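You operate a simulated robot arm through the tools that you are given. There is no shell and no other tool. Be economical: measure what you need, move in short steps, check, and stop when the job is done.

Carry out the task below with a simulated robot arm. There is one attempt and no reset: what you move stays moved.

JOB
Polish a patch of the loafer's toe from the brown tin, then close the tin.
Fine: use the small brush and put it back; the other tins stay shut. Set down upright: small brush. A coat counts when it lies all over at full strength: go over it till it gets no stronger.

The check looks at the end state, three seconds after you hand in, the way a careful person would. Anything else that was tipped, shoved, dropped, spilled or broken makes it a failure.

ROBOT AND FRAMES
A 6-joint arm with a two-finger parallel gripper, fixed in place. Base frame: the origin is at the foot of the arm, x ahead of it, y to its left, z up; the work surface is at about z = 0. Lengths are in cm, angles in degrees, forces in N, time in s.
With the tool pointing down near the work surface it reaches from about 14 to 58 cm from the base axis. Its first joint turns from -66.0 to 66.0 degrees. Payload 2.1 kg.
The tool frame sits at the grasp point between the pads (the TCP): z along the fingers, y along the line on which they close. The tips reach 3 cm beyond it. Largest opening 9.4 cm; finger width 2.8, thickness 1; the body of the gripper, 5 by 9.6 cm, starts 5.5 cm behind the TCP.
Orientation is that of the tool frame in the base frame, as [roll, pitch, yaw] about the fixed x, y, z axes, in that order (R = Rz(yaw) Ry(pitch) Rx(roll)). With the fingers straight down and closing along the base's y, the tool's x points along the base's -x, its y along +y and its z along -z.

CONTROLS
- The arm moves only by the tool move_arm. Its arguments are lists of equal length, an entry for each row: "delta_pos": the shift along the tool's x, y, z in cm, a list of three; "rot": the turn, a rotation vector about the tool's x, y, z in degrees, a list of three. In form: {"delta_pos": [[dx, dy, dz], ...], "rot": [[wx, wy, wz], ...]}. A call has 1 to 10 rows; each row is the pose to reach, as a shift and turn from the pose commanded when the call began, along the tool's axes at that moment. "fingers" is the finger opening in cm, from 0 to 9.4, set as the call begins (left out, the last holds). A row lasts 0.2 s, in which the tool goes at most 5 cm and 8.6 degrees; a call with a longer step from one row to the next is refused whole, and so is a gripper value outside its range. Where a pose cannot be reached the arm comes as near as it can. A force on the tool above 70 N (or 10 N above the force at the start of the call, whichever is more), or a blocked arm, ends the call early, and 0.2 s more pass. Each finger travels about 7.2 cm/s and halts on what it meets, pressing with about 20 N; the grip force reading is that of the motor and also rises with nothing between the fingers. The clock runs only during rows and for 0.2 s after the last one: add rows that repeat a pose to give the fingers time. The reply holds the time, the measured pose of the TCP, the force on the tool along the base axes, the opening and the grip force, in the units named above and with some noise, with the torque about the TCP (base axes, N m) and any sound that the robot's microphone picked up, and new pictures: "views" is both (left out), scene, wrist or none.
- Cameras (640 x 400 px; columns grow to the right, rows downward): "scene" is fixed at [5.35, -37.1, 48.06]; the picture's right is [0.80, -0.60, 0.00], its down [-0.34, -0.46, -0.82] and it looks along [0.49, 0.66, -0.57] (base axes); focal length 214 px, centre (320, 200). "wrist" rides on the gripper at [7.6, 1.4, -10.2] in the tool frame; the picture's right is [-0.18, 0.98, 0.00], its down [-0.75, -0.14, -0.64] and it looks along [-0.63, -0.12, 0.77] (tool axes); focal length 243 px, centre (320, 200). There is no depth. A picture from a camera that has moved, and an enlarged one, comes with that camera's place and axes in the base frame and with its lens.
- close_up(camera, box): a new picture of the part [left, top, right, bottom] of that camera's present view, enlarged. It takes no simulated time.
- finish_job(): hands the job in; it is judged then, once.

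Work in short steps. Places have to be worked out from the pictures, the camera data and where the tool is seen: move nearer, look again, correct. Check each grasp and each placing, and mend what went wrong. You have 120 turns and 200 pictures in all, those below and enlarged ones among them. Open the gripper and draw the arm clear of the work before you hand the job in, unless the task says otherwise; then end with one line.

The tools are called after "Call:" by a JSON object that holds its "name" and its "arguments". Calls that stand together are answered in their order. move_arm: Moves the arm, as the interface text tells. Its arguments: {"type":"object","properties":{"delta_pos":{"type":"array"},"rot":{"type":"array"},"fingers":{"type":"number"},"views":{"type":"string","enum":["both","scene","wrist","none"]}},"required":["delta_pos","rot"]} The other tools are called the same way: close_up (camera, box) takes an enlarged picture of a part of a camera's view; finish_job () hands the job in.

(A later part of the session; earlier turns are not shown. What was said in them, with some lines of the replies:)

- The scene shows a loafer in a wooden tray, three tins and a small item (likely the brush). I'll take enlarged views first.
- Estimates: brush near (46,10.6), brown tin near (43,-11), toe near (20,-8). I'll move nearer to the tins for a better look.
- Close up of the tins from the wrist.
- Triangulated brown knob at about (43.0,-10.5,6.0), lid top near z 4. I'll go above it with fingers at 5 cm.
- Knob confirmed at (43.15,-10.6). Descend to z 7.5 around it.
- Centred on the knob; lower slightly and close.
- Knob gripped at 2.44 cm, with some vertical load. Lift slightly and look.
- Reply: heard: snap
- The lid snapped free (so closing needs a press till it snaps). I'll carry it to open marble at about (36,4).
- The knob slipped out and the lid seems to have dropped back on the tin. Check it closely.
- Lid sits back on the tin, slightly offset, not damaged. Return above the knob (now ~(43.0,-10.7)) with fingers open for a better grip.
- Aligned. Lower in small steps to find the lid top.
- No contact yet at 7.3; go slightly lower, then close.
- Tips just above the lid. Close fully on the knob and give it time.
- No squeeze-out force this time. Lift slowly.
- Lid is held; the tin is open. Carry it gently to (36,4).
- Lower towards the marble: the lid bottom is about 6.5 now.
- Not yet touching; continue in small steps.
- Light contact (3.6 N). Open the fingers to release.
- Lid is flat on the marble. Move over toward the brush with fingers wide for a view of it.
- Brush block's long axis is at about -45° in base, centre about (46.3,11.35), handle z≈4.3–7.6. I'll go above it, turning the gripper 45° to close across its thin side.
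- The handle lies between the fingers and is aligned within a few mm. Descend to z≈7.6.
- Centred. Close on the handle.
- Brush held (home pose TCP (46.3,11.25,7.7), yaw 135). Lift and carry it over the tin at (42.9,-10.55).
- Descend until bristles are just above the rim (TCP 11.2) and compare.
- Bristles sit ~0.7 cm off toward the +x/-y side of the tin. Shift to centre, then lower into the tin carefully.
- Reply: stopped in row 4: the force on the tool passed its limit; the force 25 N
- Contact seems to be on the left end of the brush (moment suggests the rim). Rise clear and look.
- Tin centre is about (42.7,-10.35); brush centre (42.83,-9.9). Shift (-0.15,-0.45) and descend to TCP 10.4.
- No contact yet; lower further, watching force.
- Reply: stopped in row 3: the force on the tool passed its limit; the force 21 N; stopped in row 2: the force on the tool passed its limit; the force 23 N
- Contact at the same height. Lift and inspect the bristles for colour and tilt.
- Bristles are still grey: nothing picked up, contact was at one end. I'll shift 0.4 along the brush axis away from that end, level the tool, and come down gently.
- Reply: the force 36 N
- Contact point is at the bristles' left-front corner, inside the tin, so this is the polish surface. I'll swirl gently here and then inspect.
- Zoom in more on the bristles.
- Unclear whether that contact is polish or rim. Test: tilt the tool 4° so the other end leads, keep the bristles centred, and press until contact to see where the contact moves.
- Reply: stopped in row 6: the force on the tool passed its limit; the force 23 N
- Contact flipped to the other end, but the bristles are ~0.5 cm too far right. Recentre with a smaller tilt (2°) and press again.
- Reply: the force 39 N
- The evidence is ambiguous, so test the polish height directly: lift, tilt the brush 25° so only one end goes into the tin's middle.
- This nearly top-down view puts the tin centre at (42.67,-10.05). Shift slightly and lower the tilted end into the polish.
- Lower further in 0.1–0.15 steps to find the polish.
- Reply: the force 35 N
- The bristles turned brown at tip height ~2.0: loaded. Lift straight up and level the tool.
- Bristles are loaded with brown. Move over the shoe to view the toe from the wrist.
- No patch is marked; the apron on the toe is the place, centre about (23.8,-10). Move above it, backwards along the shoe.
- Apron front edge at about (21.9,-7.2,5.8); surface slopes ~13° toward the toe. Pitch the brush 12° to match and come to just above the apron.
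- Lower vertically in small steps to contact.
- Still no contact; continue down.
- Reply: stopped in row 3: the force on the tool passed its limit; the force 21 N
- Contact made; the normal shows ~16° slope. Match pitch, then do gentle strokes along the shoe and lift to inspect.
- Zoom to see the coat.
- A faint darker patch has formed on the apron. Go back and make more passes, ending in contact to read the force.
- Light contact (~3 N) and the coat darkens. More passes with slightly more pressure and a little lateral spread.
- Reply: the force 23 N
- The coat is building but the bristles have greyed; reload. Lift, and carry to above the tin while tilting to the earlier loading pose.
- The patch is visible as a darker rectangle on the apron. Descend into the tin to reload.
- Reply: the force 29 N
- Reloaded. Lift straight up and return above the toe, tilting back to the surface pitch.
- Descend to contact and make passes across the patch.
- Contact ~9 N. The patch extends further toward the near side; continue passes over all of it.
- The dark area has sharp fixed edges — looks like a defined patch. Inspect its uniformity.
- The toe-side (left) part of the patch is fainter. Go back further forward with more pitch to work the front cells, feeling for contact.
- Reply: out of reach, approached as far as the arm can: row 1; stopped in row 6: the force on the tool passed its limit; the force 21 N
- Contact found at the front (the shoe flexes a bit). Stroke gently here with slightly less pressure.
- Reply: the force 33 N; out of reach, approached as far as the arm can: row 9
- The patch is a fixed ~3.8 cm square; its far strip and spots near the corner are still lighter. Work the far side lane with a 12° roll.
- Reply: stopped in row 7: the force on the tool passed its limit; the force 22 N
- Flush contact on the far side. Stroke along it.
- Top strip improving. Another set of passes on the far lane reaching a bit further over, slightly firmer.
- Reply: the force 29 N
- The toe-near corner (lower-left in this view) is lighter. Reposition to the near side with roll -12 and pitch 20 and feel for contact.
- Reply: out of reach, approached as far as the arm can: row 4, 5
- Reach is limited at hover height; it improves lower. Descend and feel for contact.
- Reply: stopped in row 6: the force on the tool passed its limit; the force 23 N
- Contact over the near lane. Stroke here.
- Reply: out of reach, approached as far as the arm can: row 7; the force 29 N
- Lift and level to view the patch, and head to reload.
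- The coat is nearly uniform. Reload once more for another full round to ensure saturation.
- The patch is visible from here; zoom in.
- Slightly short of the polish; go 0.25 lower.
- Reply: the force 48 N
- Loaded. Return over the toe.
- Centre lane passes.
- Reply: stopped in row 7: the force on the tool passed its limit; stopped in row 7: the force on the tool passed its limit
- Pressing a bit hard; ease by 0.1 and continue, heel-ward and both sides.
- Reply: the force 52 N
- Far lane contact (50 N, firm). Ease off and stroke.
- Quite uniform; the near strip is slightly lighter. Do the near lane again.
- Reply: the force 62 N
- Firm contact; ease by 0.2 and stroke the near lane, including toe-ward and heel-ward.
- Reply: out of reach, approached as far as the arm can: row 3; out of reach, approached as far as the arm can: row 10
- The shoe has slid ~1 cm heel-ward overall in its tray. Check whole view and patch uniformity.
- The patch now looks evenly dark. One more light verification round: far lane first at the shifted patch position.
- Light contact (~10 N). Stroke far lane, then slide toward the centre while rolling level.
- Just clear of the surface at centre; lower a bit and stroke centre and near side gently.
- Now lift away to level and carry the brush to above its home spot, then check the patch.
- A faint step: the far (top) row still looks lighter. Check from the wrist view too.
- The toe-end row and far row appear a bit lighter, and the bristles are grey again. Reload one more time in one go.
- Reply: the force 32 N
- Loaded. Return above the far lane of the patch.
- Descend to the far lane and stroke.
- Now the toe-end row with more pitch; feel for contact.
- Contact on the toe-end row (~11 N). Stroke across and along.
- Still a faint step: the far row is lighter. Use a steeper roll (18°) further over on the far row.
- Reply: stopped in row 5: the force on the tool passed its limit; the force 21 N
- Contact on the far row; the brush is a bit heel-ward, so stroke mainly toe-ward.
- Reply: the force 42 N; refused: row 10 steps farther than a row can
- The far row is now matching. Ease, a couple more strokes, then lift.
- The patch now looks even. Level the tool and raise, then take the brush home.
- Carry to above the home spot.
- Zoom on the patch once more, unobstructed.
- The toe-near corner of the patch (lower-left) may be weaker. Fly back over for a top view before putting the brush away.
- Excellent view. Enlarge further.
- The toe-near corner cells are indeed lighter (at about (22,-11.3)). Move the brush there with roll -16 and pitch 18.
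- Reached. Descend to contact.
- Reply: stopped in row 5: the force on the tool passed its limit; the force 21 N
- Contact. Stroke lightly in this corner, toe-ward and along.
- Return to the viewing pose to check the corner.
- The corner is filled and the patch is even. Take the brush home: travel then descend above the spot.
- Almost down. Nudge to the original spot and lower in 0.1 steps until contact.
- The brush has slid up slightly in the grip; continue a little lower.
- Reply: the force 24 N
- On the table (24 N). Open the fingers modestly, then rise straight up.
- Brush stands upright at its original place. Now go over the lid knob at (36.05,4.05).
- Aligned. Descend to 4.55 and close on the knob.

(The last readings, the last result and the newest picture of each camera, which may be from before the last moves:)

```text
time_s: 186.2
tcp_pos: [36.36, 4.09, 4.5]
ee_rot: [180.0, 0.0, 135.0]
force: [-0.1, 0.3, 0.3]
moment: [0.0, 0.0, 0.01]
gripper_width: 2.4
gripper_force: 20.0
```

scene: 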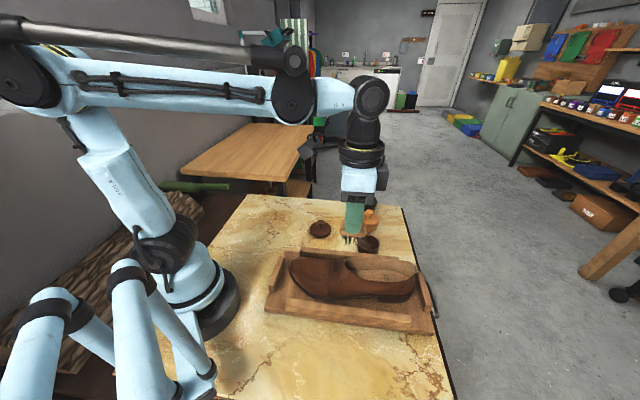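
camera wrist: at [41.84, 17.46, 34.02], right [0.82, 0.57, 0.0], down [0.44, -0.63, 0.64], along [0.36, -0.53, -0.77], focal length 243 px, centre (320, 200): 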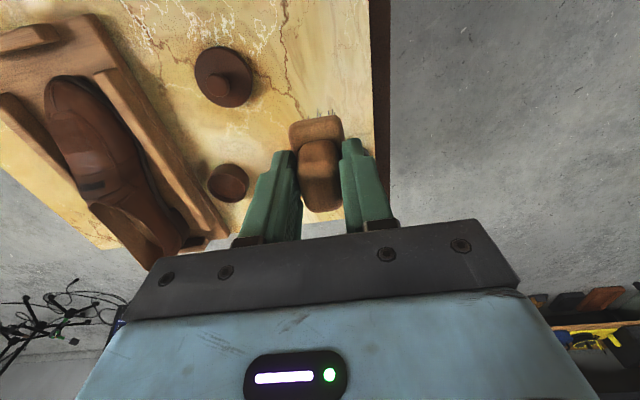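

Knob gripped. Lift smoothly and carry to above the tin.

Call:
{"name": "move_arm", "arguments": {"delta_pos": [[0, 0, -0.8], [0, 0, -2.2], [0, 0, -4.5], [0, 0, -6.5], [-2.5, -0.95, -7.5], [-5.5, -2.1, -7.5], [-8.5, -3.2, -7.5], [-11.5, -4.35, -7.5], [-13.7, -5.2, -7.5], [-14.67, -5.55, -7.5]], "rot": [[0, 0, 0], [0, 0, 0], [0, 0, 0], [0, 0, 0], [0, 0, 0], [0, 0, 0], [0, 0, 0], [0, 0, 0], [0, 0, 0], [0, 0, 0]], "views": "none"}}

Call:
{"name": "close_up", "arguments": {"camera": "scene", "box": [340, 200, 410, 258]}}

Call:
{"name": "close_up", "arguments": {"camera": "wrist", "box": [220, 60, 420, 260]}}

```text
time_s: 188.4
tcp_pos: [42.61, -10.27, 11.95]
ee_rot: [180.0, 0.1, 135.0]
force: [-0.3, -0.8, 0.1]
moment: [0.0, -0.02, 0.0]
gripper_width: 2.43
gripper_force: 19.9
```

```text
6.90 times, centred on (375, 229) of scene
camera zoom: at [5.35, -37.1, 48.06], right [0.8, -0.6, 0.0], down [-0.34, -0.46, -0.82], along [0.49, 0.66, -0.57], focal length 1479 px, centre (-59, 0)
```

zoom: 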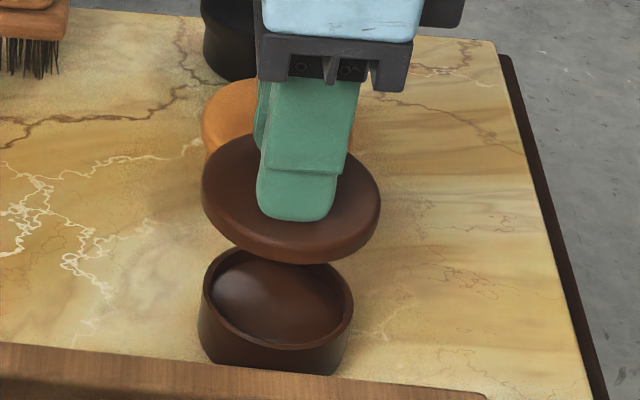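

```text
2.00 times, centred on (320, 160) of wrist
camera zoom: at [38.25, -3.78, 22.34], right [0.82, 0.57, 0.0], down [0.43, -0.63, 0.64], along [0.36, -0.53, -0.77], focal length 485 px, centre (320, 280)
```

zoom: 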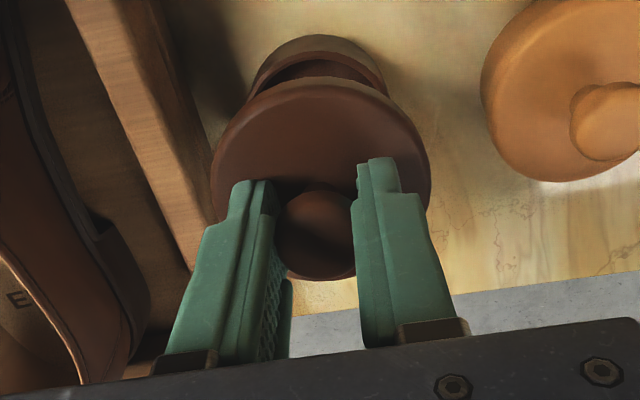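

Nearly aligned. Lower to ~1 cm above seating and check.

Call:
{"name": "move_arm", "arguments": {"delta_pos": [[0, 0, 1.5], [0, 0, 3], [0, 0, 3.9], [0, 0, 3.9]], "rot": [[0, 0, 0], [0, 0, 0], [0, 0, 0], [0, 0, 0]], "views": "none"}}

Call:
{"name": "close_up", "arguments": {"camera": "scene", "box": [345, 215, 400, 258]}}

Call:
{"name": "close_up", "arguments": {"camera": "wrist", "box": [260, 60, 380, 180]}}

```text
time_s: 189.4
tcp_pos: [42.65, -10.32, 8.11]
ee_rot: [180.0, 0.0, 135.0]
force: [-0.1, -0.4, -1.0]
moment: [-0.01, -0.02, 0.02]
gripper_width: 2.42
gripper_force: 20.4
```

```text
9.30 times, centred on (372, 236) of scene
camera zoom: at [5.35, -37.1, 48.06], right [0.8, -0.6, 0.0], down [-0.34, -0.46, -0.82], along [0.49, 0.66, -0.57], focal length 1995 px, centre (-168, -140)
```

zoom: 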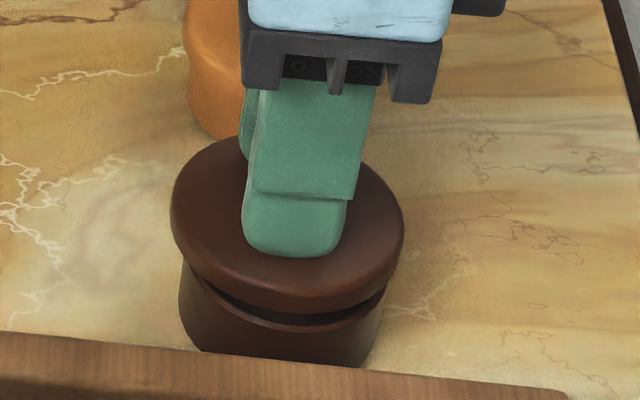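

```text
3.33 times, centred on (320, 120) of wrist
camera zoom: at [38.24, -3.83, 18.45], right [0.82, 0.57, 0.0], down [0.43, -0.63, 0.64], along [0.36, -0.53, -0.77], focal length 809 px, centre (320, 467)
```

zoom: 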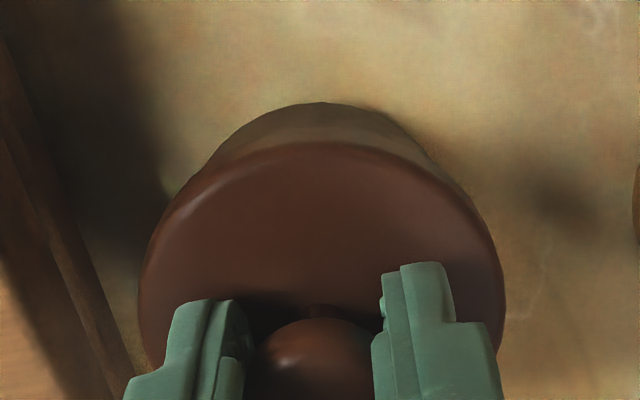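

Aligned within ~0.2 cm; shift slightly along and press down until it snaps.

Call:
{"name": "move_arm", "arguments": {"delta_pos": [[-0.2, 0, 0.3], [-0.2, 0, 0.6], [-0.2, 0, 0.85], [-0.2, 0, 1.0], [-0.2, 0, 1.1], [-0.2, 0, 1.2], [-0.2, 0, 1.2]], "rot": [[0, 0, 0], [0, 0, 0], [0, 0, 0], [0, 0, 0], [0, 0, 0], [0, 0, 0], [0, 0, 0]], "views": "none"}}

Call:
{"name": "close_up", "arguments": {"camera": "scene", "box": [345, 215, 400, 258]}}

```text
time_s: 191.0
tcp_pos: [42.75, -10.45, 6.98]
ee_rot: [-179.9, -0.1, 135.1]
force: [-8.6, -4.8, 31.4]
moment: [-0.09, 0.25, 0.01]
gripper_width: 2.44
gripper_force: 20.7
heard: snap
```

```text
9.30 times, centred on (372, 236) of scene
camera zoom: at [5.33, -37.09, 48.07], right [0.8, -0.6, 0.0], down [-0.34, -0.46, -0.82], along [0.49, 0.66, -0.57], focal length 1995 px, centre (-168, -140)
```

zoom: 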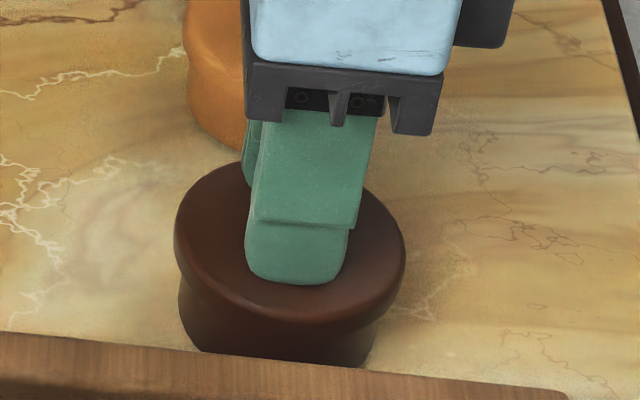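

Snap heard: the tin is closed. Release the knob, rise clear and back off.

Call:
{"name": "move_arm", "arguments": {"delta_pos": [[0, 0, -0.05], [0, 0, -0.05], [0, 0, -0.05], [0, 0, -0.05]], "rot": [[0, 0, 0], [0, 0, 0], [0, 0, 0], [0, 0, 0]], "fingers": 4.4, "views": "none"}}

Call:
{"name": "move_arm", "arguments": {"delta_pos": [[0, 0, -2], [0, 0, -5], [0, 0, -9], [0, 0, -13], [3, -1, -16], [6, -2, -18], [6, -2, -18]], "rot": [[0, 0, 0], [0, 0, 0], [0, 0, 0], [0, 0, 0], [0, 0, 0], [0, 0, 0], [0, 0, 0]], "views": "both"}}

Call:
{"name": "close_up", "arguments": {"camera": "scene", "box": [270, 180, 440, 340]}}

Call:
{"name": "close_up", "arguments": {"camera": "scene", "box": [345, 225, 395, 262]}}

```text
time_s: 192.0
tcp_pos: [42.85, -10.35, 6.99]
ee_rot: [179.9, 0.0, 135.1]
force: [6.4, 3.1, 23.5]
moment: [0.08, -0.23, 0.03]
gripper_width: 4.0
gripper_force: 0.0
```

```text
time_s: 193.6
tcp_pos: [37.06, -7.48, 25.18]
ee_rot: [179.9, -0.1, 134.9]
force: [0.4, 0.3, -0.5]
moment: [-0.02, 0.02, 0.01]
gripper_width: 4.42
gripper_force: 0.1
camera wrist: at [32.62, -1.07, 35.45], right [0.82, 0.57, 0.0], down [0.43, -0.63, 0.64], along [0.36, -0.53, -0.77], focal length 243 px, centre (320, 200)
```

scene: 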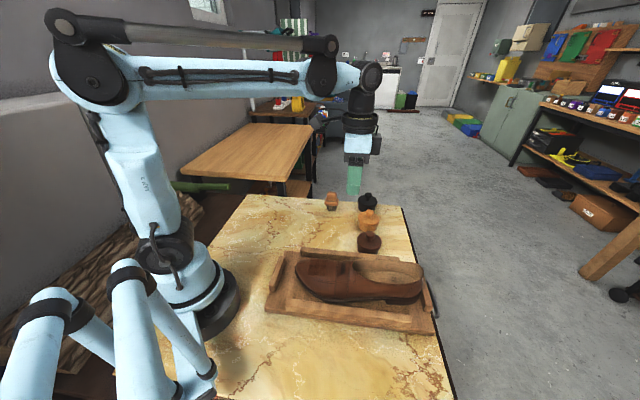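
wrist: 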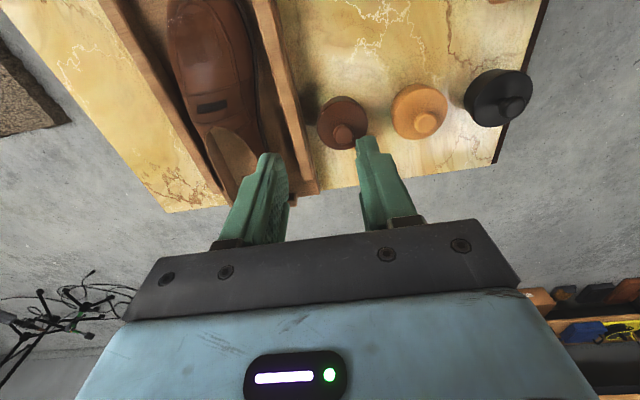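

```text
2.50 times, centred on (355, 260) of scene
camera zoom: at [5.35, -37.1, 48.06], right [0.8, -0.6, 0.0], down [-0.34, -0.46, -0.82], along [0.49, 0.66, -0.57], focal length 536 px, centre (232, 50)
```

zoom: 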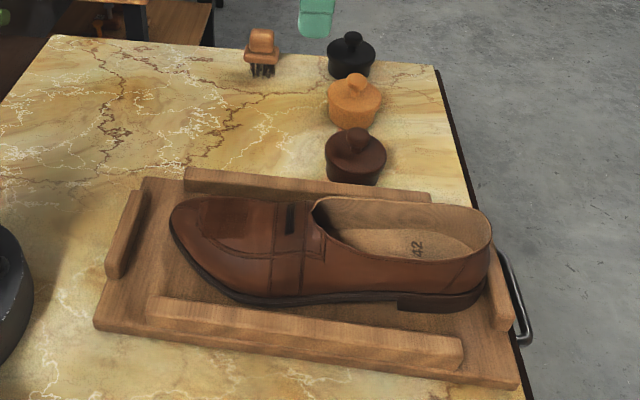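

```text
10.81 times, centred on (370, 244) of scene
camera zoom: at [5.35, -37.1, 48.06], right [0.8, -0.6, 0.0], down [-0.34, -0.46, -0.82], along [0.49, 0.66, -0.57], focal length 2319 px, centre (-220, -270)
```

zoom: 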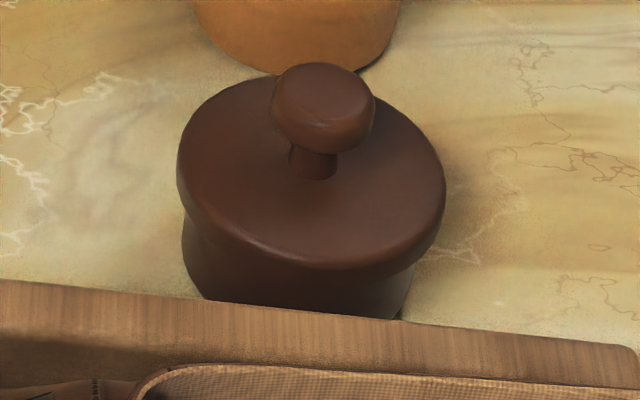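

The tin is closed, the brush is upright in its place and the arm is clear, so I'm handing in.

Call:
{"name": "finish_job", "arguments": {}}

```text
The job is handed in.
```

I polished a patch on the loafer's toe from the brown tin until the coat looked even, snapped the tin shut, and stood the small brush upright in its place; the shoe slid about 1 cm toward the heel inside its tray while I brushed.
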